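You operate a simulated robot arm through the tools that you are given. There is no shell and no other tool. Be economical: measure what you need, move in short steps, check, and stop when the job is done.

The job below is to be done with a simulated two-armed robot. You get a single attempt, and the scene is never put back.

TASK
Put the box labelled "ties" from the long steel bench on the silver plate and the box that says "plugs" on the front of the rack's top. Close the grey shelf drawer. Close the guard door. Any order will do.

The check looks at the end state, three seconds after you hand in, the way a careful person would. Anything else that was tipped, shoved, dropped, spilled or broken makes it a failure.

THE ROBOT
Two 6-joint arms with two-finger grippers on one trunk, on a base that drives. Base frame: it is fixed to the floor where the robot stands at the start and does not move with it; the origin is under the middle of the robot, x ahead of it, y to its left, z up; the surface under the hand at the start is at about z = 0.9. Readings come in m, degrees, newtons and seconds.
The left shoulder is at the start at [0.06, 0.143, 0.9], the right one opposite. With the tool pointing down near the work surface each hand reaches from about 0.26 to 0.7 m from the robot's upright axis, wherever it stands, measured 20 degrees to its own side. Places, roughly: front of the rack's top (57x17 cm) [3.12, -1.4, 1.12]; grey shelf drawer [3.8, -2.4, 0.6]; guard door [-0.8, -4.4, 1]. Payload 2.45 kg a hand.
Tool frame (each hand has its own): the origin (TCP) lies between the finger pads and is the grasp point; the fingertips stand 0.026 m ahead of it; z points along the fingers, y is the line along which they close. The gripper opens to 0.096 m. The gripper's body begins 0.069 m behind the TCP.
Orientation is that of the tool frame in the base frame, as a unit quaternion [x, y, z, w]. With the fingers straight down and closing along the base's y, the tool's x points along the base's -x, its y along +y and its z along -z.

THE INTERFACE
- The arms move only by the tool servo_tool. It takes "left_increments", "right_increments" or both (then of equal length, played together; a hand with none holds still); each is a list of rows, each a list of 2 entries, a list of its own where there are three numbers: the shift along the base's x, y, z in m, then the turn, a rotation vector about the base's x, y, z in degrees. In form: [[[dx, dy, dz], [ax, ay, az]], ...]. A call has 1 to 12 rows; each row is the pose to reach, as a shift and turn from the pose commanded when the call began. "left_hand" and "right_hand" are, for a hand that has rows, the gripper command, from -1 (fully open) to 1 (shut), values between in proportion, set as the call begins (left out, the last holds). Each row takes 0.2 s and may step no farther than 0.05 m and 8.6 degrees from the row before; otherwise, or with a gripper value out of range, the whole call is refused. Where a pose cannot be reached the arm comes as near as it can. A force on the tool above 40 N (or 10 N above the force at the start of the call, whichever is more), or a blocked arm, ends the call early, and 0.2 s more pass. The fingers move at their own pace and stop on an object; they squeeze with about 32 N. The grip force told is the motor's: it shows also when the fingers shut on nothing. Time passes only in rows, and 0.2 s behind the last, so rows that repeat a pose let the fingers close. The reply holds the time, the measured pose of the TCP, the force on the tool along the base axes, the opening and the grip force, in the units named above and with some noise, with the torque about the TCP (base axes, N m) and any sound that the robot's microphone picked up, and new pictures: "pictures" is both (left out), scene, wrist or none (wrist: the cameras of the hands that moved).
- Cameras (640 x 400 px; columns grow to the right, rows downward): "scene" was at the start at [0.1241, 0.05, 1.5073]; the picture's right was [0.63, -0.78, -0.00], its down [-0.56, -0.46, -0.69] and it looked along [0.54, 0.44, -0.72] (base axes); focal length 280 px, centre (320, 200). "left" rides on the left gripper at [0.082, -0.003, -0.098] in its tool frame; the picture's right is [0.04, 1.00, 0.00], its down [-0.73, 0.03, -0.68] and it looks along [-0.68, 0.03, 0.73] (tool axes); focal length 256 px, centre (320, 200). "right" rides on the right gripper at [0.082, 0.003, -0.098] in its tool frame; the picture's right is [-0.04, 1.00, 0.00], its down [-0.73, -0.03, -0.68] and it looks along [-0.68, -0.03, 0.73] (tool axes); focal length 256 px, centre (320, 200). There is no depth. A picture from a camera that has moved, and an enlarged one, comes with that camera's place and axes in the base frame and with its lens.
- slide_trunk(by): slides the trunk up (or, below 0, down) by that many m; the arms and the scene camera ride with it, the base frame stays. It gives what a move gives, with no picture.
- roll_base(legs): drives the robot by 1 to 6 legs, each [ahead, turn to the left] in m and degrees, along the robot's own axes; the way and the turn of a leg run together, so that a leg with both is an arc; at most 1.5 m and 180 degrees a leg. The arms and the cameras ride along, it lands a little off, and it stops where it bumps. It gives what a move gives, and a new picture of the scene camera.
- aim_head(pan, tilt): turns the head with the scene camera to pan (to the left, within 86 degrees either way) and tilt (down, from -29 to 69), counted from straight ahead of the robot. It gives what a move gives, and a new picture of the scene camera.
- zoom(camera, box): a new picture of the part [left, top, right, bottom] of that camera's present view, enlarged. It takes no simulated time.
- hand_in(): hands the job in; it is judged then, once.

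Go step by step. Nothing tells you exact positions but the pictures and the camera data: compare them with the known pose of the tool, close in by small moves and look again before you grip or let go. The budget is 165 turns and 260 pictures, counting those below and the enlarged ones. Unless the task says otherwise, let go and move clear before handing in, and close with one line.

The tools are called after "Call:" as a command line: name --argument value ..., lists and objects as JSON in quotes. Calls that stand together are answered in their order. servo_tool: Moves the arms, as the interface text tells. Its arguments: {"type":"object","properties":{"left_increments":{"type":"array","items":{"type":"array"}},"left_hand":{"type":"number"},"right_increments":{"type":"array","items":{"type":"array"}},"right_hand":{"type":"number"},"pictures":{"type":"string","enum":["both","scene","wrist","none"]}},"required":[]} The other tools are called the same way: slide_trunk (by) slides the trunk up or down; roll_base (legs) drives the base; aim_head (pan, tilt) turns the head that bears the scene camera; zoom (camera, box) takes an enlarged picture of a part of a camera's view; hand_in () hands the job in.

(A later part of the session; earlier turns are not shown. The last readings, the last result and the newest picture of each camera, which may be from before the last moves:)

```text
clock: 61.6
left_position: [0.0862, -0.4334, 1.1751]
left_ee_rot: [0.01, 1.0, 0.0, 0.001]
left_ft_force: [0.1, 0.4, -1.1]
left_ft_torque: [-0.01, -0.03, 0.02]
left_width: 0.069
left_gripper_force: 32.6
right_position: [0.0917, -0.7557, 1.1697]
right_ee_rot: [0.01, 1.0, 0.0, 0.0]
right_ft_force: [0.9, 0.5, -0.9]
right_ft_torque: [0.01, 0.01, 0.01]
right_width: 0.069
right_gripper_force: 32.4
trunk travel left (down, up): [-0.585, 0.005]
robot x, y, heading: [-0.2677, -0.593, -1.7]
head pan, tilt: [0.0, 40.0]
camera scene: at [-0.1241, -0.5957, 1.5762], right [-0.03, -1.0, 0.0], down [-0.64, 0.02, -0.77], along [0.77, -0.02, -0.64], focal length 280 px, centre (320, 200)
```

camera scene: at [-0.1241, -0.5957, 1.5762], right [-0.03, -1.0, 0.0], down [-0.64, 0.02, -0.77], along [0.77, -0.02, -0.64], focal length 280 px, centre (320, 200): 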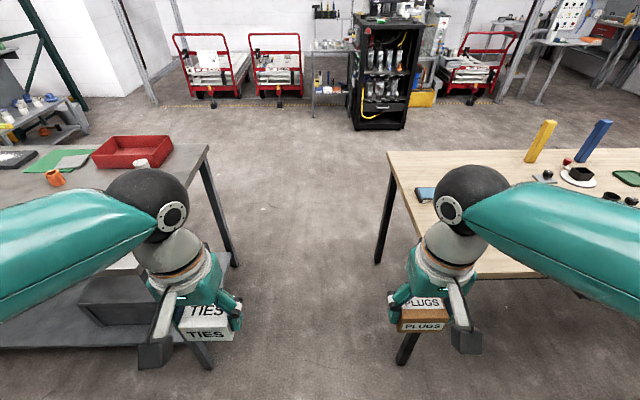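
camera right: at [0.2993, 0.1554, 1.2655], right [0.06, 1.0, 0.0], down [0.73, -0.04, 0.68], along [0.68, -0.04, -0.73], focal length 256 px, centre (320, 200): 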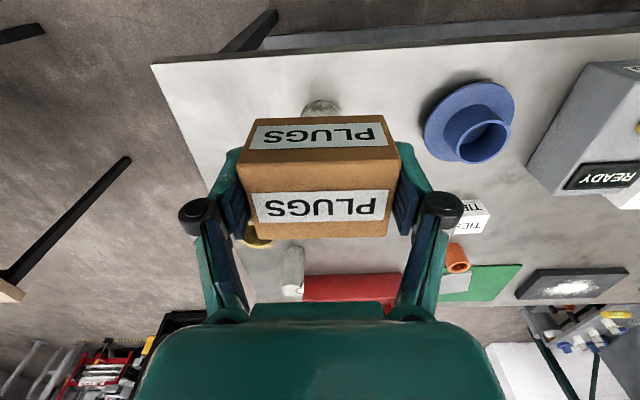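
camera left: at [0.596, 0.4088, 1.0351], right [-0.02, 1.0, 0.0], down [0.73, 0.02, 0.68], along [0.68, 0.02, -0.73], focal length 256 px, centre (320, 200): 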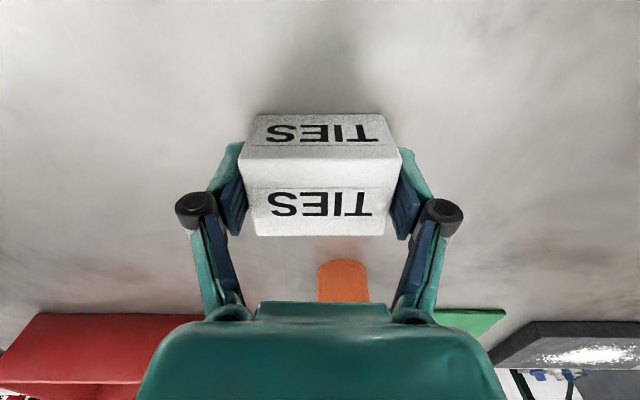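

The rear just brushed to a stop near the bench behind, but the heading is about right. I'll drive forward through the gap with a slight left bend.

Call:
roll_base --legs '[[0.3, 4], [0.5, 0]]'

```text
clock: 66.3
left_position: [0.8728, -0.3872, 1.1743]
left_ee_rot: [-0.026, 1.0, 0.0, 0.0]
left_ft_force: [0.1, 0.2, -0.5]
left_ft_torque: [0.0, 0.01, 0.03]
left_width: 0.0693
left_gripper_force: 32.1
right_position: [0.903, -0.7079, 1.1708]
right_ee_rot: [-0.026, 1.0, 0.0, 0.0]
right_ft_force: [0.4, -0.2, -1.7]
right_ft_torque: [0.02, 0.03, -0.01]
right_width: 0.0693
right_gripper_force: 32.5
trunk travel left (down, up): [-0.585, 0.005]
robot x, y, heading: [0.5289, -0.5668, 2.3]
head pan, tilt: [0.0, 40.0]
camera scene: at [0.6752, -0.5618, 1.5762], right [0.04, -1.0, 0.0], down [-0.64, -0.03, -0.77], along [0.76, 0.03, -0.64], focal length 280 px, centre (320, 200)
```

scene: 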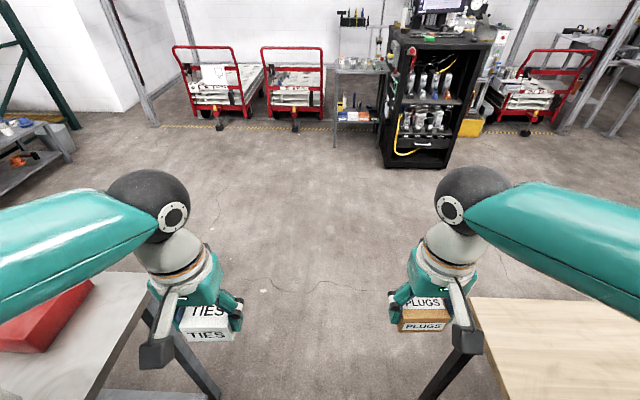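

Through the gap with the way ahead clear. I'll go round to the bench's far side and face back toward the plate.

Call:
roll_base --legs '[[1.3, 0], [0, 87.7], [1.13, 0], [0, 90]]'

Call:
aim_head --pan 0 --tilt 45

```text
clock: 76.6
left_position: [1.6944, -0.1333, 1.1756]
left_ee_rot: [-0.67, 0.742, -0.001, 0.001]
left_ft_force: [-1.3, -1.0, -1.0]
left_ft_torque: [-0.02, -0.05, 0.03]
left_width: 0.069
left_gripper_force: 32.2
right_position: [2.017, -0.1554, 1.1705]
right_ee_rot: [-0.67, 0.742, -0.002, 0.001]
right_ft_force: [-0.4, 0.5, -0.5]
right_ft_torque: [0.0, -0.06, 0.0]
right_width: 0.0694
right_gripper_force: 31.8
trunk travel left (down, up): [-0.585, 0.005]
robot x, y, heading: [1.8699, -0.5096, 84.6]
head pan, tilt: [0.0, 40.0]
stopped in leg 2: the robot was blocked; the commanded pose is now the measured one
camera scene: at [1.8783, -0.364, 1.5761], right [1.0, -0.09, 0.0], down [-0.06, -0.64, -0.77], along [0.07, 0.76, -0.64], focal length 280 px, centre (320, 200)
```

scene: 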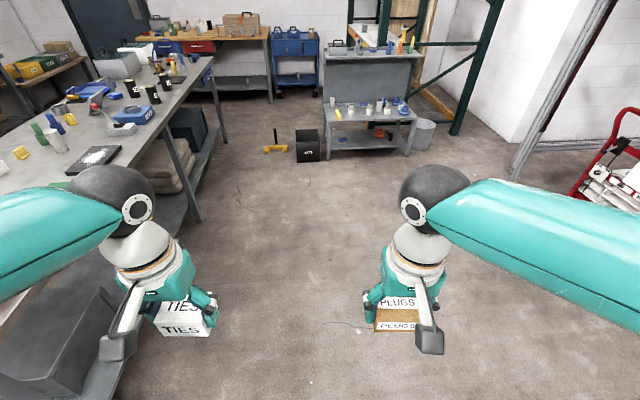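

```text
clock: 77.2
left_position: [1.6992, -0.135, 1.1759]
left_ee_rot: [-0.67, 0.743, 0.001, 0.0]
left_ft_force: [-0.7, -0.5, -1.0]
left_ft_torque: [0.01, 0.03, 0.01]
left_width: 0.0692
left_gripper_force: 31.8
right_position: [2.0201, -0.1571, 1.1706]
right_ee_rot: [-0.67, 0.743, 0.0, 0.0]
right_ft_force: [0.7, -0.6, -1.6]
right_ft_torque: [0.01, 0.03, 0.0]
right_width: 0.0693
right_gripper_force: 32.0
trunk travel left (down, up): [-0.585, 0.005]
robot x, y, heading: [1.8707, -0.5104, 84.7]
head pan, tilt: [0.0, 45.0]
camera scene: at [1.8829, -0.3692, 1.569], right [1.0, -0.09, 0.0], down [-0.07, -0.7, -0.71], along [0.07, 0.7, -0.71], focal length 280 px, centre (320, 200)
```

scene: 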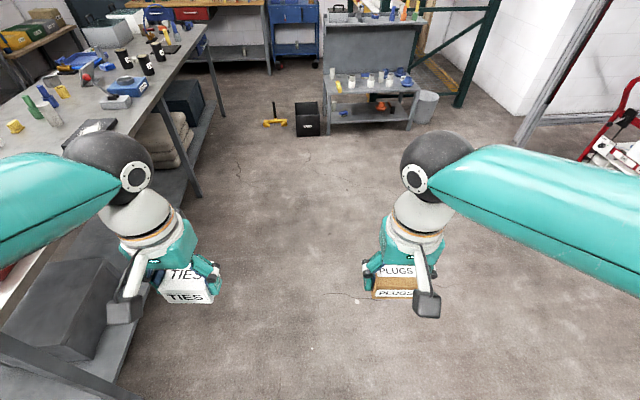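

The turn stopped a little short again although nothing is near, so I'll simply continue in smaller legs.

Call:
roll_base --legs '[[0.6, 5]]'

```text
clock: 80.7
left_position: [1.6991, 0.4594, 1.176]
left_ee_rot: [-0.701, 0.713, 0.0, 0.0]
left_ft_force: [0.1, 0.7, -1.1]
left_ft_torque: [-0.05, 0.0, 0.0]
left_width: 0.0692
left_gripper_force: 32.1
right_position: [2.02, 0.4638, 1.1706]
right_ee_rot: [-0.7, 0.714, -0.001, 0.001]
right_ft_force: [0.7, 0.3, -0.3]
right_ft_torque: [-0.02, -0.02, 0.02]
right_width: 0.0692
right_gripper_force: 31.8
trunk travel left (down, up): [-0.585, 0.005]
robot x, y, heading: [1.9029, 0.1003, 89.5]
head pan, tilt: [0.0, 45.0]
camera scene: at [1.9012, 0.2415, 1.569], right [1.0, -0.01, 0.0], down [-0.01, -0.71, -0.71], along [0.01, 0.71, -0.71], focal length 280 px, centre (320, 200)
```

scene: 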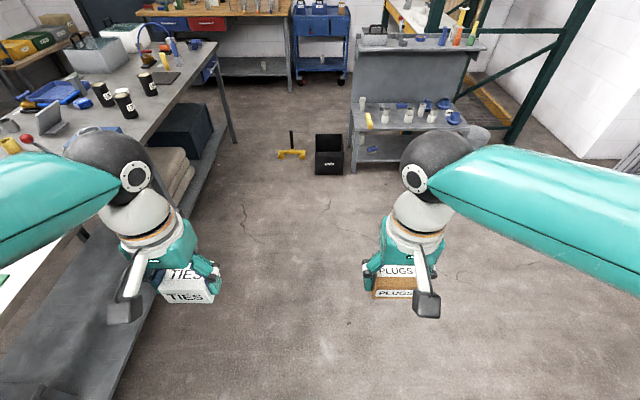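

Call:
roll_base --legs '[[0.5, 0], [0, 45], [0, 45]]'

```text
clock: 87.8
left_position: [1.5089, 0.4629, 1.1764]
left_ee_rot: [0.995, -0.096, 0.001, -0.001]
left_ft_force: [-0.6, -1.4, -2.1]
left_ft_torque: [0.08, 0.02, -0.03]
left_width: 0.0691
left_gripper_force: 31.8
right_position: [1.559, 0.782, 1.1726]
right_ee_rot: [0.995, -0.097, 0.002, -0.002]
right_ft_force: [0.1, -1.0, -1.7]
right_ft_torque: [0.07, -0.06, 0.02]
right_width: 0.0693
right_gripper_force: 32.3
trunk travel left (down, up): [-0.585, 0.005]
robot x, y, heading: [1.9067, 0.641, 171.2]
head pan, tilt: [0.0, 45.0]
stopped in leg 3: the robot was blocked; the commanded pose is now the measured one
camera scene: at [1.7688, 0.663, 1.5688], right [0.15, 0.99, 0.0], down [0.7, -0.11, -0.71], along [-0.7, 0.11, -0.71], focal length 280 px, centre (320, 200)
```

scene: 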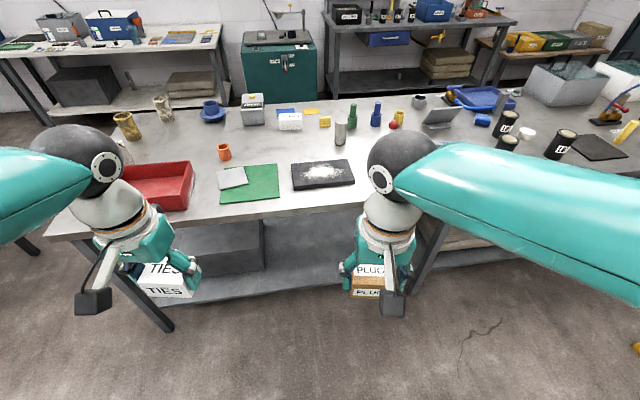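

The plate is in view at about (0.96, 0.47). I'll roll up to the bench's far edge, straightening out.

Call:
roll_base --legs '[[0.33, 8]]'

```text
clock: 90.0
left_position: [1.2103, 0.4396, 1.1771]
left_ee_rot: [1.0, -0.027, 0.0, -0.001]
left_ft_force: [0.6, -0.7, -0.7]
left_ft_torque: [-0.01, -0.02, 0.01]
left_width: 0.0693
left_gripper_force: 32.2
right_position: [1.2153, 0.7629, 1.1711]
right_ee_rot: [1.0, -0.028, 0.001, -0.001]
right_ft_force: [0.3, -0.2, -1.6]
right_ft_torque: [0.02, 0.0, 0.02]
right_width: 0.0695
right_gripper_force: 31.9
trunk travel left (down, up): [-0.585, 0.005]
robot x, y, heading: [1.5854, 0.6745, 179.2]
head pan, tilt: [0.0, 45.0]
camera scene: at [1.4399, 0.6777, 1.569], right [0.01, 1.0, 0.0], down [0.71, -0.01, -0.71], along [-0.71, 0.01, -0.71], focal length 280 px, centre (320, 200)
```

scene: 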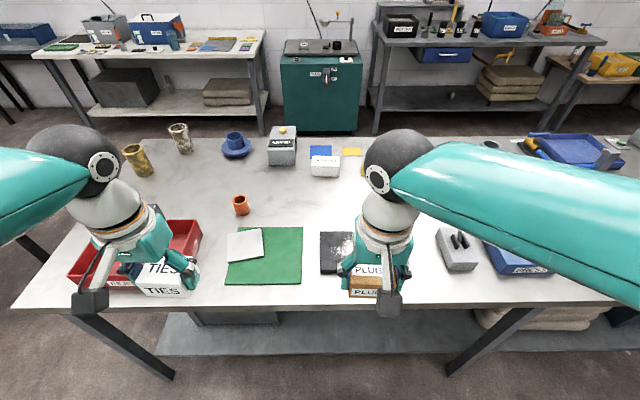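

I'm at the far side with the plate at about (0.958, 0.468), roughly 0.10 m square. I'll bring the left hand over it, high first, and look.

Call:
servo_tool --left_increments '[[[-0.045, 0.006, 0], [0, 0, 0]], [[-0.09, 0.012, 0], [0, 0, 0]], [[-0.135, 0.018, 0], [0, 0, 0]], [[-0.18, 0.024, 0], [0, 0, 0]], [[-0.215, 0.028, -0.02], [0, 0, 0]], [[-0.24, 0.028, -0.05], [0, 0, 0]], [[-0.252, 0.028, -0.09], [0, 0, 0]], [[-0.252, 0.028, -0.13], [0, 0, 0]], [[-0.252, 0.028, -0.15], [0, 0, 0]]]'

Call:
zoom --camera "scene" --box '[170, 160, 330, 300]'

```text
clock: 92.0
left_position: [0.9588, 0.4664, 1.0274]
left_ee_rot: [1.0, -0.026, 0.0, 0.0]
left_ft_force: [0.2, -0.3, -0.7]
left_ft_torque: [0.0, -0.01, 0.0]
left_width: 0.0693
left_gripper_force: 32.3
right_position: [1.2157, 0.7631, 1.1718]
right_ee_rot: [1.0, -0.027, 0.001, 0.0]
right_ft_force: [0.8, 0.2, -0.8]
right_ft_torque: [-0.03, 0.0, 0.03]
right_width: 0.0694
right_gripper_force: 32.7
trunk travel left (down, up): [-0.585, 0.005]
robot x, y, heading: [1.5763, 0.6751, 179.5]
head pan, tilt: [0.0, 45.0]
camera scene: at [1.4394, 0.6781, 1.5689], right [0.01, 1.0, 0.0], down [0.71, -0.01, -0.71], along [-0.71, 0.01, -0.71], focal length 280 px, centre (320, 200)
camera left: at [1.0425, 0.4658, 1.1268], right [-0.01, -1.0, 0.0], down [-0.73, 0.01, 0.68], along [-0.68, 0.01, -0.73], focal length 256 px, centre (320, 200)
```

scene: 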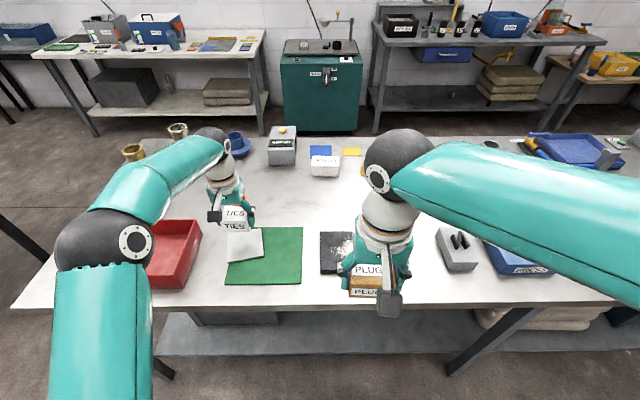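
left: 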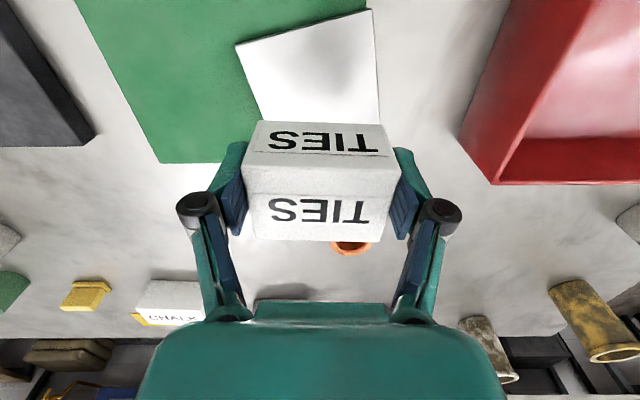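

```text
2.86 times, centred on (250, 230) of scene
camera zoom: at [1.4394, 0.6781, 1.5689], right [0.01, 1.0, 0.0], down [0.71, -0.01, -0.71], along [-0.71, 0.01, -0.71], focal length 800 px, centre (520, 114)
```

zoom: 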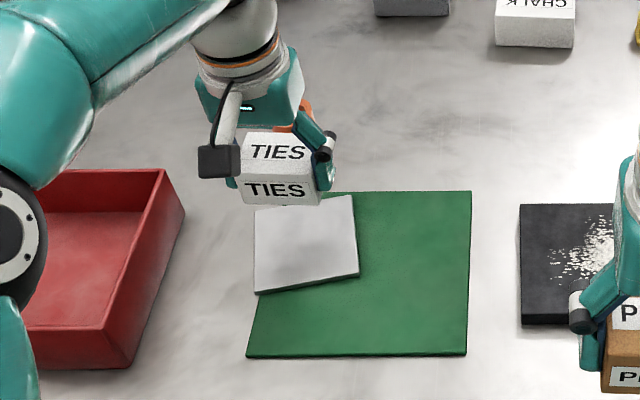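

The plate's centre comes out near (0.962, 0.470), turned about 11°. I'll turn the box to match, go down to just above it and look.

Call:
servo_tool --left_increments '[[[0.003, 0.003, -0.01], [0, 0, 5.5]], [[0.003, 0.003, -0.03], [0, 0, 11]], [[0.003, 0.003, -0.06], [0, 0, 11]], [[0.003, 0.003, -0.072], [0, 0, 11]]]'

Call:
zoom --camera "scene" --box '[200, 190, 300, 280]'

```text
clock: 93.0
left_position: [0.9631, 0.4715, 0.9562]
left_ee_rot: [0.998, 0.069, 0.0, 0.001]
left_ft_force: [-0.3, 0.0, -1.6]
left_ft_torque: [-0.01, -0.02, 0.0]
left_width: 0.0693
left_gripper_force: 32.3
right_position: [1.2161, 0.7619, 1.1721]
right_ee_rot: [1.0, -0.027, 0.001, 0.0]
right_ft_force: [-0.2, -0.3, -1.6]
right_ft_torque: [0.01, -0.02, 0.03]
right_width: 0.0693
right_gripper_force: 31.9
trunk travel left (down, up): [-0.585, 0.005]
robot x, y, heading: [1.5814, 0.6769, 179.4]
head pan, tilt: [0.0, 45.0]
camera scene: at [1.4399, 0.6783, 1.569], right [0.01, 1.0, 0.0], down [0.71, -0.01, -0.71], along [-0.71, 0.01, -0.71], focal length 280 px, centre (320, 200)
camera left: at [1.0444, 0.4846, 1.0551], right [0.18, -0.98, 0.0], down [-0.72, -0.13, 0.68], along [-0.67, -0.12, -0.73], focal length 256 px, centre (320, 200)
```

scene: 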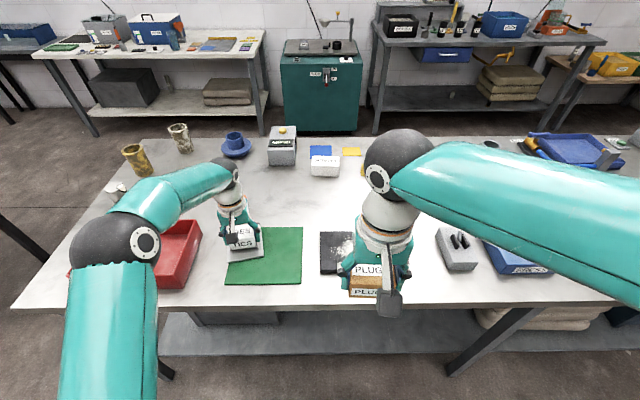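
left: 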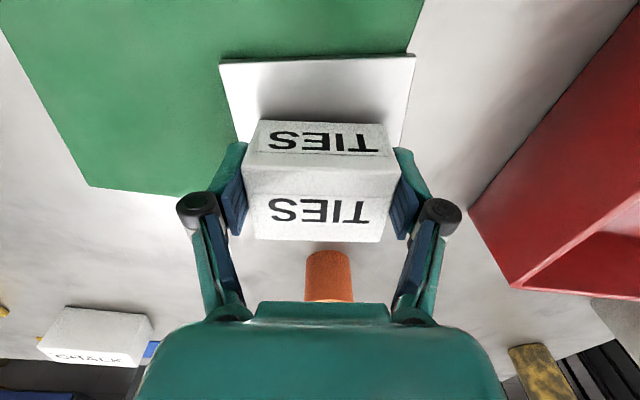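

```text
4.44 times, centred on (250, 235) of scene
camera zoom: at [1.4399, 0.6783, 1.569], right [0.01, 1.0, 0.0], down [0.71, -0.01, -0.71], along [-0.71, 0.01, -0.71], focal length 1245 px, centre (631, 44)
```

zoom: 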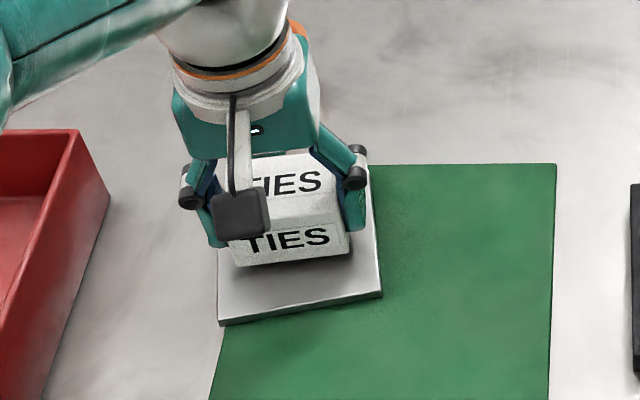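

The box sits inside the plate's outline. I'll nudge it 4 mm nearer and lower it gently.

Call:
servo_tool --left_increments '[[[0.004, 0, -0.004], [0, 0, 0]], [[0.004, 0, -0.008], [0, 0, 0]], [[0.004, 0, -0.011], [0, 0, 0]], [[0.004, 0, -0.013], [0, 0, 0]]]' --pictures "wrist"

```text
clock: 94.0
left_position: [0.9667, 0.4709, 0.9463]
left_ee_rot: [0.998, 0.07, -0.004, 0.001]
left_ft_force: [-0.1, -2.5, 23.1]
left_ft_torque: [-0.07, 0.06, 0.0]
left_width: 0.0702
left_gripper_force: 32.3
right_position: [1.2178, 0.7634, 1.1725]
right_ee_rot: [1.0, -0.027, 0.001, -0.001]
right_ft_force: [0.4, 0.1, -1.0]
right_ft_torque: [0.03, -0.03, 0.03]
right_width: 0.0693
right_gripper_force: 32.4
trunk travel left (down, up): [-0.585, 0.005]
robot x, y, heading: [1.5822, 0.6777, 179.2]
head pan, tilt: [0.0, 45.0]
camera left: at [1.049, 0.4848, 1.045], right [0.18, -0.98, 0.0], down [-0.72, -0.13, 0.69], along [-0.67, -0.12, -0.73], focal length 256 px, centre (320, 200)
```

left: 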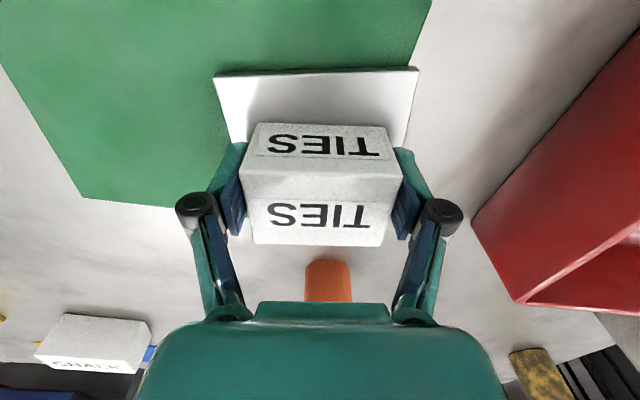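

It's in contact at 23 N. I'll relieve the press by 2 mm, open, and rise straight up.

Call:
servo_tool --left_increments '[[[0, 0, 0.002], [0, 0, 0]], [[0, 0, 0.002], [0, 0, 0]]]' --pictures "none"

Call:
servo_tool --left_increments '[[[0, 0, 0], [0, 0, 0]], [[0, 0, 0], [0, 0, 0]], [[0, 0, 0], [0, 0, 0]]]' --left_hand -1 --pictures "wrist"

```text
clock: 94.6
left_position: [0.9668, 0.4702, 0.9456]
left_ee_rot: [0.998, 0.069, -0.003, 0.0]
left_ft_force: [-3.7, -3.2, 18.6]
left_ft_torque: [-0.18, 0.53, 0.09]
left_width: 0.0694
left_gripper_force: 32.0
right_position: [1.217, 0.7634, 1.1717]
right_ee_rot: [1.0, -0.027, 0.001, -0.001]
right_ft_force: [0.6, 0.0, -1.2]
right_ft_torque: [0.0, 0.0, -0.05]
right_width: 0.0693
right_gripper_force: 32.0
trunk travel left (down, up): [-0.585, 0.005]
robot x, y, heading: [1.5795, 0.6782, 179.3]
head pan, tilt: [0.0, 45.0]
```

```text
clock: 95.4
left_position: [0.9659, 0.4705, 0.9441]
left_ee_rot: [0.998, 0.07, 0.0, 0.0]
left_ft_force: [0.4, -0.4, -0.3]
left_ft_torque: [0.03, -0.02, 0.01]
left_width: 0.0962
left_gripper_force: 0.0
right_position: [1.2156, 0.7624, 1.1724]
right_ee_rot: [1.0, -0.028, 0.0, 0.0]
right_ft_force: [-0.4, -0.6, -0.9]
right_ft_torque: [-0.01, 0.02, -0.02]
right_width: 0.0693
right_gripper_force: 32.1
trunk travel left (down, up): [-0.585, 0.005]
robot x, y, heading: [1.583, 0.679, 179.2]
head pan, tilt: [0.0, 45.0]
camera left: at [1.0479, 0.485, 1.0439], right [0.18, -0.98, 0.0], down [-0.72, -0.13, 0.68], along [-0.67, -0.12, -0.73], focal length 256 px, centre (320, 200)
```

left: 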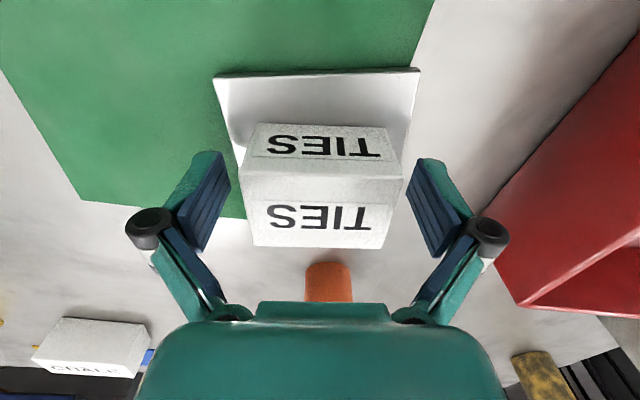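

Released and resting on the plate. I'll rise and retract the hand, then check.

Call:
servo_tool --left_increments '[[[0, 0, 0.04], [0, 0, 0]], [[0, 0, 0.09], [0, 0, 0]], [[0, 0, 0.14], [0, 0, 0]], [[0.01, 0, 0.18], [0, 0, -5]], [[0.05, -0.01, 0.21], [0, 0, -11]], [[0.095, -0.02, 0.225], [0, 0, -11]], [[0.14, -0.025, 0.23], [0, 0, -11]], [[0.185, -0.03, 0.23], [0, 0, -11]], [[0.23, -0.03, 0.23], [0, 0, -11]], [[0.25, -0.03, 0.23], [0, 0, -11]]]' --pictures "none"

Call:
zoom --camera "scene" --box '[200, 180, 320, 290]'

```text
refused: row 5 steps farther than a row can; nothing moved
```

```text
3.64 times, centred on (260, 235) of scene
camera zoom: at [1.4398, 0.6783, 1.5689], right [0.01, 1.0, 0.0], down [0.71, -0.01, -0.71], along [-0.71, 0.01, -0.71], focal length 1018 px, centre (538, 73)
```

zoom: 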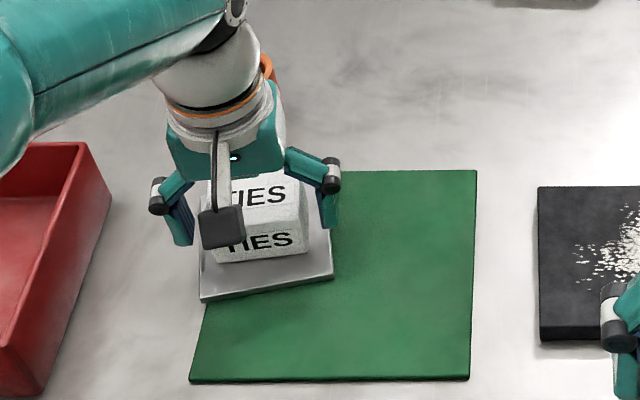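

Call:
servo_tool --left_increments '[[[0, 0, 0.04], [0, 0, 0]], [[0, 0, 0.085], [0, 0, 0]], [[0, 0, 0.13], [0, 0, 0]], [[0.01, 0, 0.17], [0, 0, -5]], [[0.04, -0.01, 0.2], [0, 0, -11]], [[0.08, -0.02, 0.22], [0, 0, -11]], [[0.12, -0.025, 0.23], [0, 0, -11]], [[0.165, -0.03, 0.23], [0, 0, -11]], [[0.21, -0.03, 0.23], [0, 0, -11]], [[0.25, -0.03, 0.23], [0, 0, -11]]]' --pictures "none"

Call:
zoom --camera "scene" --box '[200, 180, 320, 290]'

Call:
zoom --camera "left" --box '[200, 0, 440, 200]'

```text
clock: 97.6
left_position: [1.2189, 0.4412, 1.1737]
left_ee_rot: [1.0, -0.026, -0.002, 0.0]
left_ft_force: [0.7, 0.6, 0.7]
left_ft_torque: [0.02, 0.02, -0.01]
left_width: 0.0958
left_gripper_force: 0.0
right_position: [1.218, 0.7624, 1.1729]
right_ee_rot: [1.0, -0.027, 0.0, -0.001]
right_ft_force: [0.8, -0.6, -1.5]
right_ft_torque: [0.0, 0.04, 0.03]
right_width: 0.0696
right_gripper_force: 32.1
trunk travel left (down, up): [-0.585, 0.005]
robot x, y, heading: [1.5819, 0.6763, 179.3]
head pan, tilt: [0.0, 45.0]
```

```text
3.64 times, centred on (260, 235) of scene
camera zoom: at [1.442, 0.6781, 1.5692], right [0.01, 1.0, 0.0], down [0.71, -0.01, -0.71], along [-0.71, 0.01, -0.71], focal length 1018 px, centre (538, 73)
```

zoom: 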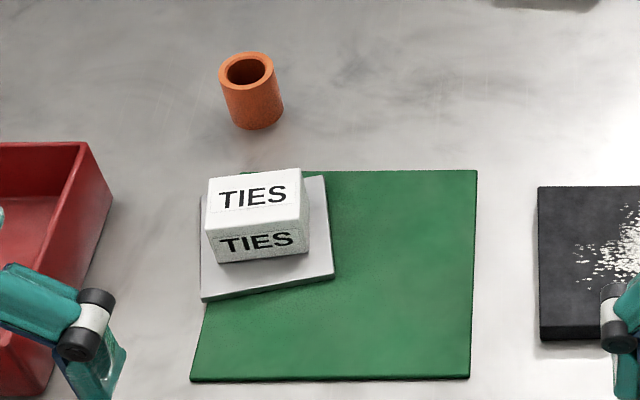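

```text
2.00 times, centred on (320, 100) of left
camera zoom: at [1.3015, 0.4386, 1.2732], right [-0.01, -1.0, 0.0], down [-0.73, 0.01, 0.68], along [-0.68, 0.01, -0.73], focal length 512 px, centre (320, 400)
```

zoom: 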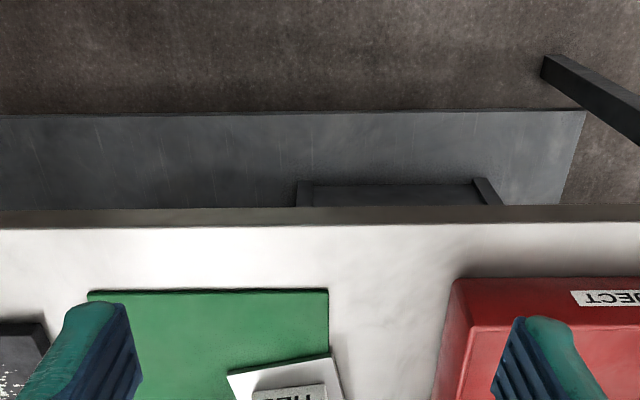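

Ties is on the plate. Next is the rack: back off, turn to face along -y, drive down the aisle, then face the rack.

Call:
roll_base --legs '[[-0.4, 0], [0, 45], [0, 45], [1.0, 0], [1.0, 0]]'

```text
clock: 104.3
left_position: [2.1678, 0.2694, 1.1728]
left_ee_rot: [0.774, 0.633, -0.001, -0.001]
left_ft_force: [0.4, 0.0, -0.8]
left_ft_torque: [0.02, 0.08, 0.01]
left_width: 0.096
left_gripper_force: 0.0
right_position: [1.8491, 0.3185, 1.1728]
right_ee_rot: [0.776, 0.63, 0.0, -0.003]
right_ft_force: [0.2, -0.1, -1.3]
right_ft_torque: [0.05, 0.09, 0.0]
right_width: 0.0693
right_gripper_force: 31.7
trunk travel left (down, up): [-0.585, 0.005]
robot x, y, heading: [1.9475, 0.6766, -97.7]
head pan, tilt: [0.0, 45.0]
stopped in leg 3: the robot was blocked; the commanded pose is now the measured one
camera scene: at [1.9289, 0.5325, 1.5688], right [-0.99, 0.14, 0.0], down [0.09, 0.7, -0.71], along [-0.1, -0.7, -0.71], focal length 280 px, centre (320, 200)
```

scene: 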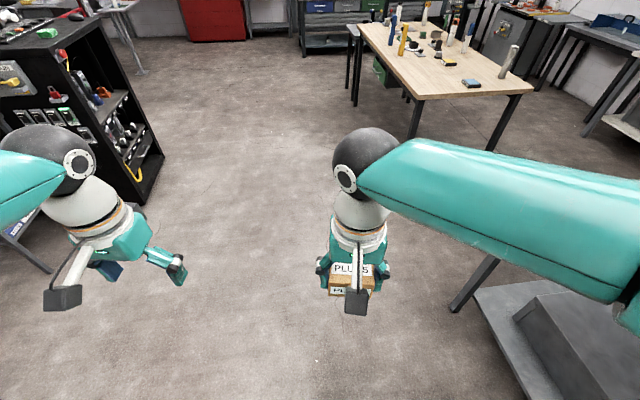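

Call:
roll_base --legs '[[0.7, 8], [0.9, 0], [0.4, 0]]'

```text
clock: 114.6
left_position: [2.1695, -1.6767, 1.1729]
left_ee_rot: [0.73, 0.684, 0.0, -0.001]
left_ft_force: [0.0, -0.3, -0.2]
left_ft_torque: [0.04, -0.02, -0.04]
left_width: 0.0959
left_gripper_force: 0.0
right_position: [1.8475, -1.6742, 1.1732]
right_ee_rot: [0.731, 0.683, 0.0, -0.002]
right_ft_force: [-0.6, 0.1, -0.7]
right_ft_torque: [0.04, 0.02, 0.0]
right_width: 0.0694
right_gripper_force: 32.1
trunk travel left (down, up): [-0.585, 0.005]
robot x, y, heading: [1.8948, -1.302, -90.1]
head pan, tilt: [0.0, 45.0]
camera scene: at [1.8987, -1.4489, 1.5688], right [-1.0, 0.0, 0.0], down [0.0, 0.71, -0.71], along [0.0, -0.71, -0.71], focal length 280 px, centre (320, 200)
```

scene: 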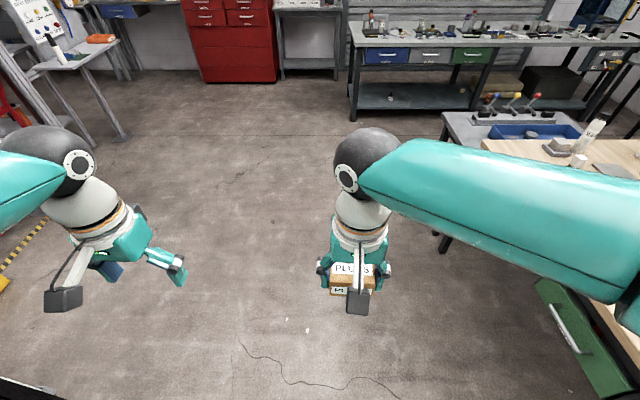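

Now turn to face the rack.

Call:
roll_base --legs '[[0, 45], [0, 40]]'

Call:
aim_head --pan 0 --tilt 25

```text
clock: 119.1
left_position: [2.3193, -1.1085, 1.1745]
left_ee_rot: [0.127, 0.992, -0.002, 0.0]
left_ft_force: [-0.1, 0.6, -0.2]
left_ft_torque: [-0.08, 0.02, -0.06]
left_width: 0.0959
left_gripper_force: 0.1
right_position: [2.2546, -1.4244, 1.1734]
right_ee_rot: [0.129, 0.992, -0.002, -0.002]
right_ft_force: [-0.3, 0.7, -0.6]
right_ft_torque: [-0.07, 0.06, 0.0]
right_width: 0.069
right_gripper_force: 32.4
trunk travel left (down, up): [-0.585, 0.005]
robot x, y, heading: [1.8935, -1.3488, -9.3]
head pan, tilt: [0.0, 45.0]
stopped in leg 2: the robot was blocked; the commanded pose is now the measured one
camera scene: at [2.0353, -1.3706, 1.5688], right [-0.16, -0.99, 0.0], down [-0.7, 0.11, -0.71], along [0.7, -0.12, -0.71], focal length 280 px, centre (320, 200)
```

scene: 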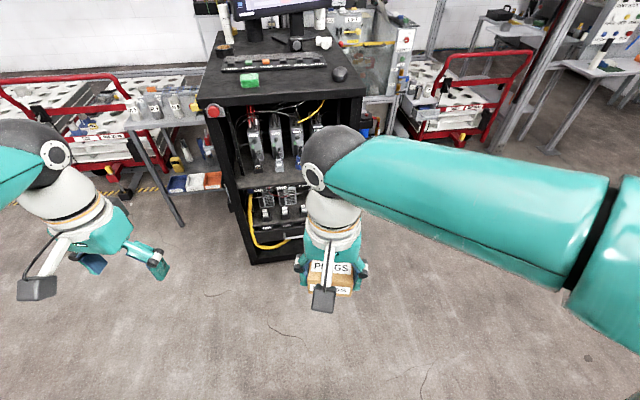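

```text
clock: 119.9
left_position: [2.3186, -1.1106, 1.1752]
left_ee_rot: [0.128, 0.992, 0.0, 0.001]
left_ft_force: [0.3, 0.4, 0.8]
left_ft_torque: [-0.01, 0.02, 0.0]
left_width: 0.0959
left_gripper_force: 0.0
right_position: [2.2533, -1.428, 1.1765]
right_ee_rot: [0.13, 0.992, -0.001, -0.001]
right_ft_force: [0.3, 0.0, -0.9]
right_ft_torque: [-0.01, 0.0, -0.01]
right_width: 0.0693
right_gripper_force: 31.8
trunk travel left (down, up): [-0.585, 0.005]
robot x, y, heading: [1.8922, -1.3509, -9.4]
head pan, tilt: [0.0, 25.0]
camera scene: at [2.0438, -1.3755, 1.5995], right [-0.16, -0.99, 0.0], down [-0.42, 0.07, -0.91], along [0.89, -0.15, -0.42], focal length 280 px, centre (320, 200)
```

scene: 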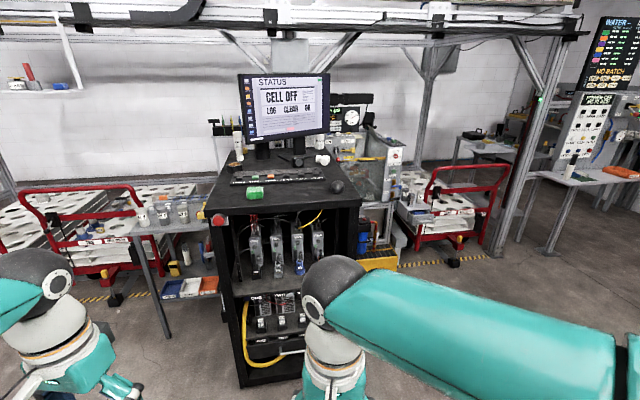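

Call:
zoom --camera "scene" --box '[190, 130, 380, 260]'

```text
3.08 times, centred on (285, 195) of scene
camera zoom: at [2.0438, -1.3755, 1.5995], right [-0.16, -0.99, 0.0], down [-0.42, 0.07, -0.91], along [0.89, -0.15, -0.42], focal length 862 px, centre (428, 215)
```

zoom: 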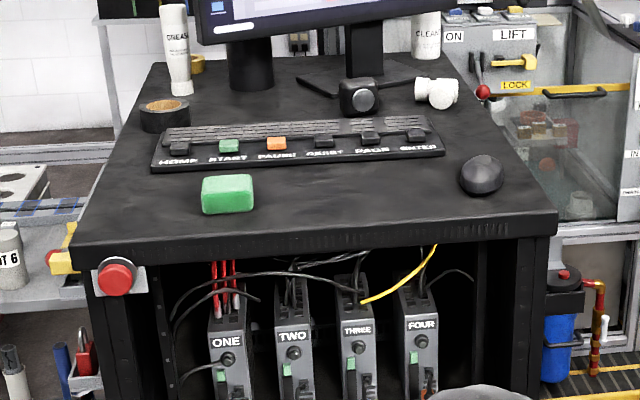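

The rack top's front edge is at x ≈ 3.04. There is a free spot between the green block and the mouse at about (3.12, -1.465). I'll raise the right hand, then approach.

Call:
servo_tool --right_increments '[[[0, 0, 0.04], [0, 0, 0]], [[0, 0, 0.08], [0, 0, 0]], [[0, 0, 0.12], [0, 0, 0]]]' --left_increments '[[[0, 0, 0.04], [0, 0, 0]], [[0, 0, 0.08], [0, 0, 0]], [[0, 0, 0.12], [0, 0, 0]]]' --pictures "none"

Call:
roll_base --legs '[[0.3, 11], [0.25, 0]]'

```text
clock: 120.7
left_position: [2.3183, -1.109, 1.2917]
left_ee_rot: [0.127, 0.992, -0.001, 0.0]
left_ft_force: [-1.4, -0.3, -0.1]
left_ft_torque: [-0.02, -0.01, 0.0]
left_width: 0.0957
left_gripper_force: 0.0
right_position: [2.2542, -1.4275, 1.2951]
right_ee_rot: [0.131, 0.991, 0.0, -0.002]
right_ft_force: [-0.1, 0.2, -1.5]
right_ft_torque: [0.01, 0.03, 0.0]
right_width: 0.0691
right_gripper_force: 31.7
trunk travel left (down, up): [-0.585, 0.005]
robot x, y, heading: [1.8922, -1.3536, -9.3]
head pan, tilt: [0.0, 25.0]
```

```text
clock: 124.2
left_position: [2.8138, -1.0422, 1.2917]
left_ee_rot: [0.028, 1.0, -0.001, 0.001]
left_ft_force: [0.8, -0.5, 0.2]
left_ft_torque: [0.01, 0.03, 0.04]
left_width: 0.0959
left_gripper_force: 0.0
right_position: [2.8144, -1.3648, 1.2945]
right_ee_rot: [0.031, 1.0, -0.001, -0.002]
right_ft_force: [0.8, -0.2, -1.7]
right_ft_torque: [-0.01, 0.03, 0.02]
right_width: 0.0691
right_gripper_force: 31.6
trunk travel left (down, up): [-0.585, 0.005]
robot x, y, heading: [2.4437, -1.3612, 1.9]
head pan, tilt: [0.0, 25.0]
camera scene: at [2.5976, -1.3543, 1.5995], right [0.03, -1.0, 0.0], down [-0.42, -0.01, -0.91], along [0.91, 0.03, -0.42], focal length 280 px, centre (320, 200)
```

scene: 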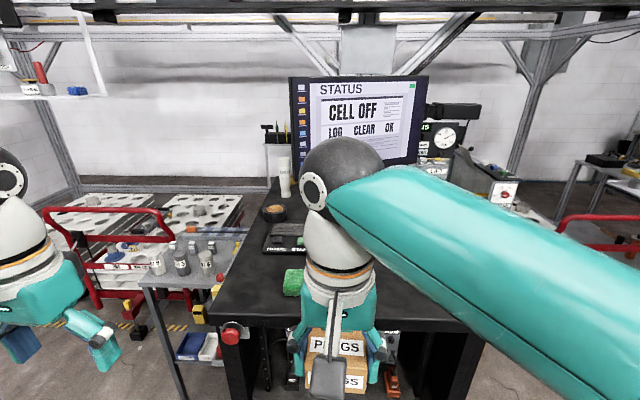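

I'll roll 0.12 m closer and look down at the rack top.

Call:
roll_base --legs '[[0.12, -2]]'

Call:
aim_head --pan -10 --tilt 45

```text
clock: 125.5
left_position: [2.9456, -1.0542, 1.2913]
left_ee_rot: [0.047, 0.999, -0.001, -0.002]
left_ft_force: [0.6, -0.3, -0.6]
left_ft_torque: [0.01, 0.08, 0.0]
left_width: 0.0962
left_gripper_force: 0.1
right_position: [2.9355, -1.3785, 1.294]
right_ee_rot: [0.05, 0.999, -0.001, -0.002]
right_ft_force: [0.6, -0.6, -1.1]
right_ft_torque: [0.02, 0.05, -0.04]
right_width: 0.0693
right_gripper_force: 32.1
trunk travel left (down, up): [-0.585, 0.005]
robot x, y, heading: [2.5639, -1.3569, -0.4]
head pan, tilt: [0.0, 25.0]
camera scene: at [2.7185, -1.3573, 1.5994], right [-0.01, -1.0, 0.0], down [-0.42, 0.0, -0.91], along [0.91, -0.01, -0.42], focal length 280 px, centre (320, 200)
```

scene: 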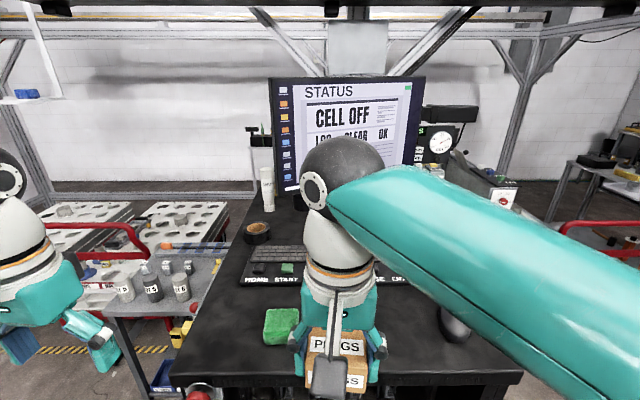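

```text
clock: 126.3
left_position: [2.944, -1.0535, 1.292]
left_ee_rot: [0.047, 0.999, -0.001, 0.0]
left_ft_force: [-1.0, 0.5, 0.2]
left_ft_torque: [-0.04, 0.01, 0.0]
left_width: 0.0961
left_gripper_force: 0.0
right_position: [2.932, -1.3779, 1.2962]
right_ee_rot: [0.05, 0.999, 0.0, -0.002]
right_ft_force: [0.3, 0.3, -1.5]
right_ft_torque: [-0.02, 0.03, -0.02]
right_width: 0.0693
right_gripper_force: 32.3
trunk travel left (down, up): [-0.585, 0.005]
robot x, y, heading: [2.5651, -1.3561, -0.5]
head pan, tilt: [-10.0, 45.0]
camera scene: at [2.7037, -1.3711, 1.5691], right [-0.18, -0.98, 0.0], down [-0.69, 0.13, -0.71], along [0.7, -0.13, -0.71], focal length 280 px, centre (320, 200)
```

scene: 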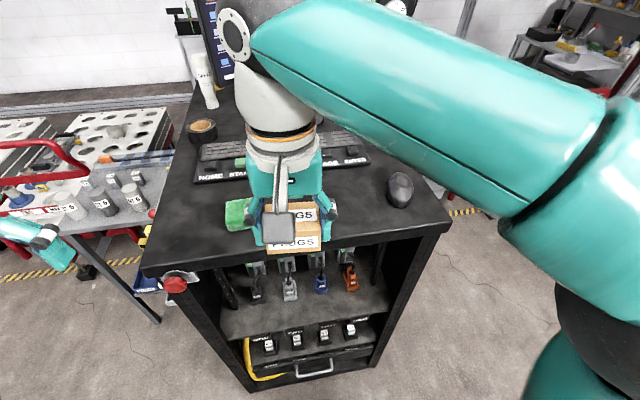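

The free spot checks out. I'll move the box over (3.115, -1.465), square it up, and lower to about 4 cm above the top.

Call:
servo_tool --right_increments '[[[0.04, -0.02, 0], [0, 0, 2]], [[0.08, -0.04, 0], [0, 0, 4]], [[0.12, -0.06, 0], [0, 0, 5.7]], [[0.16, -0.08, 0], [0, 0, 5.7]], [[0.183, -0.087, -0.02], [0, 0, 5.7]], [[0.183, -0.087, -0.06], [0, 0, 5.7]], [[0.183, -0.087, -0.096], [0, 0, 5.7]]]'

```text
clock: 127.9
left_position: [2.9441, -1.0551, 1.2926]
left_ee_rot: [0.047, 0.999, -0.001, 0.001]
left_ft_force: [-1.3, -0.2, -1.0]
left_ft_torque: [0.01, 0.0, -0.03]
left_width: 0.0961
left_gripper_force: 0.0
right_position: [3.1154, -1.4671, 1.199]
right_ee_rot: [0.0, 1.0, 0.0, -0.001]
right_ft_force: [0.2, 0.3, -0.7]
right_ft_torque: [0.01, 0.05, 0.0]
right_width: 0.0694
right_gripper_force: 32.3
right hand out of reach, approached as far as the arm can: row 4, 5
trunk travel left (down, up): [-0.585, 0.005]
robot x, y, heading: [2.5649, -1.3498, -0.6]
head pan, tilt: [-10.0, 45.0]
camera scene: at [2.7042, -1.3716, 1.569], right [-0.18, -0.98, 0.0], down [-0.7, 0.13, -0.71], along [0.69, -0.13, -0.71], focal length 280 px, centre (320, 200)
camera right: at [3.0333, -1.4626, 1.2977], right [0.04, 1.0, 0.0], down [0.73, -0.03, 0.68], along [0.68, -0.03, -0.73], focal length 256 px, centre (320, 200)
```

scene: 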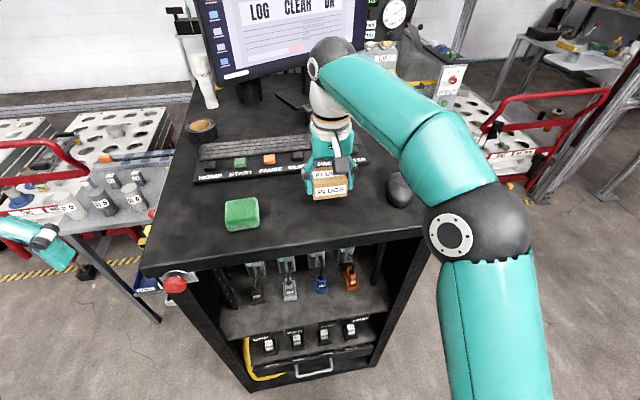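
right: 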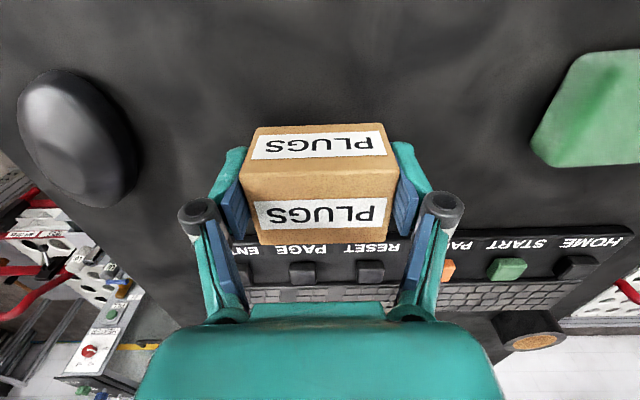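

Clear of keyboard, mouse and block. I'll lower onto the top.

Call:
servo_tool --right_increments '[[[0, 0, -0.02], [0, 0, 0]], [[0, 0, -0.035], [0, 0, 0]], [[0, 0, -0.04], [0, 0, 0]], [[0, 0, -0.044], [0, 0, 0]]]' --pictures "wrist"

```text
clock: 128.9
left_position: [2.9413, -1.0532, 1.2937]
left_ee_rot: [0.048, 0.999, -0.001, 0.0]
left_ft_force: [0.3, -0.1, 0.6]
left_ft_torque: [-0.01, -0.03, 0.0]
left_width: 0.096
left_gripper_force: 0.0
right_position: [3.1139, -1.465, 1.1575]
right_ee_rot: [0.001, 1.0, 0.0, 0.002]
right_ft_force: [3.8, -1.0, 22.7]
right_ft_torque: [0.0, -0.09, -0.02]
right_width: 0.0696
right_gripper_force: 31.9
trunk travel left (down, up): [-0.585, 0.005]
robot x, y, heading: [2.5623, -1.3569, -0.4]
head pan, tilt: [-10.0, 45.0]
camera right: at [3.032, -1.4612, 1.2554], right [0.04, 1.0, 0.0], down [0.73, -0.03, 0.68], along [0.68, -0.03, -0.73], focal length 256 px, centre (320, 200)
```

right: 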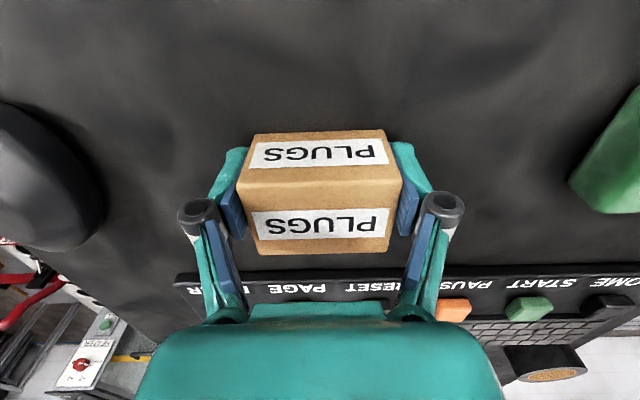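

It has touched down. I'll relieve the press, open, then rise and retract.

Call:
servo_tool --right_increments '[[[0, 0, 0.002], [0, 0, 0]], [[0, 0, 0.002], [0, 0, 0]]]' --pictures "none"

Call:
servo_tool --right_increments '[[[0, 0, 0], [0, 0, 0]], [[0, 0, 0], [0, 0, 0]], [[0, 0, 0], [0, 0, 0]]]' --right_hand -1 --pictures "wrist"

Call:
servo_tool --right_increments '[[[0, 0, 0.04], [0, 0, 0]], [[0, 0, 0.085], [0, 0, 0]], [[0, 0, 0.12], [0, 0, 0]], [[-0.03, 0, 0.14], [0, 0, 0]], [[-0.07, 0.005, 0.14], [0, 0, 0]], [[-0.11, 0.01, 0.14], [0, 0, 0]], [[-0.15, 0.01, 0.14], [0, 0, 0]], [[-0.19, 0.01, 0.14], [0, 0, 0]], [[-0.23, 0.01, 0.14], [0, 0, 0]], [[-0.26, 0.01, 0.14], [0, 0, 0]]]' --pictures "scene"

```text
clock: 129.5
left_position: [2.9439, -1.0552, 1.2937]
left_ee_rot: [0.047, 0.999, -0.001, 0.001]
left_ft_force: [-0.5, 0.1, 0.0]
left_ft_torque: [0.0, 0.01, 0.0]
left_width: 0.0959
left_gripper_force: 0.1
right_position: [3.1146, -1.4653, 1.157]
right_ee_rot: [0.0, 1.0, 0.0, 0.0]
right_ft_force: [1.4, -3.5, 14.5]
right_ft_torque: [-0.04, -0.55, -0.14]
right_width: 0.069
right_gripper_force: 32.1
trunk travel left (down, up): [-0.585, 0.005]
robot x, y, heading: [2.5591, -1.3584, -0.5]
head pan, tilt: [-10.0, 45.0]
```

```text
clock: 130.3
left_position: [2.9435, -1.0534, 1.2914]
left_ee_rot: [0.047, 0.999, 0.0, -0.001]
left_ft_force: [-0.6, -0.8, 0.1]
left_ft_torque: [-0.01, -0.02, -0.03]
left_width: 0.0955
left_gripper_force: 0.1
right_position: [3.1159, -1.4648, 1.1581]
right_ee_rot: [0.0, 1.0, -0.001, -0.002]
right_ft_force: [-1.1, 0.1, -0.2]
right_ft_torque: [0.01, -0.01, -0.05]
right_width: 0.0961
right_gripper_force: 0.1
trunk travel left (down, up): [-0.585, 0.005]
robot x, y, heading: [2.5641, -1.3538, -0.5]
head pan, tilt: [-10.0, 45.0]
camera right: at [3.0336, -1.4605, 1.2553], right [0.04, 1.0, 0.0], down [0.74, -0.03, 0.68], along [0.68, -0.03, -0.74], focal length 256 px, centre (320, 200)
```

right: 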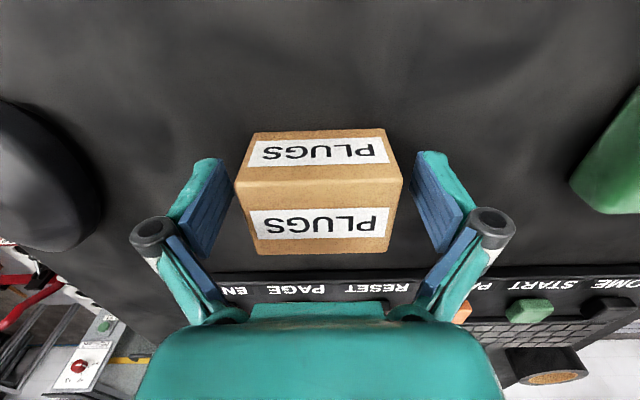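

```text
clock: 132.5
left_position: [2.9438, -1.0546, 1.2933]
left_ee_rot: [0.047, 0.999, -0.001, 0.001]
left_ft_force: [0.3, -0.9, -0.9]
left_ft_torque: [-0.03, -0.01, -0.02]
left_width: 0.0959
left_gripper_force: 0.2
right_position: [2.8544, -1.4553, 1.2972]
right_ee_rot: [0.0, 1.0, -0.001, 0.0]
right_ft_force: [0.1, 0.5, 0.6]
right_ft_torque: [-0.01, -0.01, 0.0]
right_width: 0.0963
right_gripper_force: 0.1
right hand out of reach, approached as far as the arm can: row 3, 4
trunk travel left (down, up): [-0.585, 0.005]
robot x, y, heading: [2.5582, -1.3549, -0.6]
head pan, tilt: [-10.0, 45.0]
camera scene: at [2.7033, -1.3713, 1.5691], right [-0.18, -0.98, 0.0], down [-0.69, 0.13, -0.71], along [0.7, -0.13, -0.71], focal length 280 px, centre (320, 200)
```

scene: 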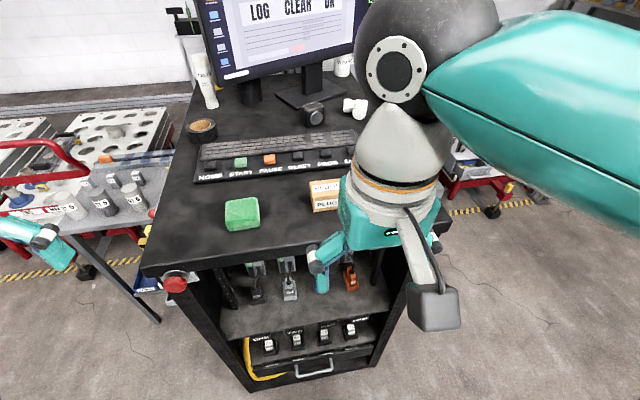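

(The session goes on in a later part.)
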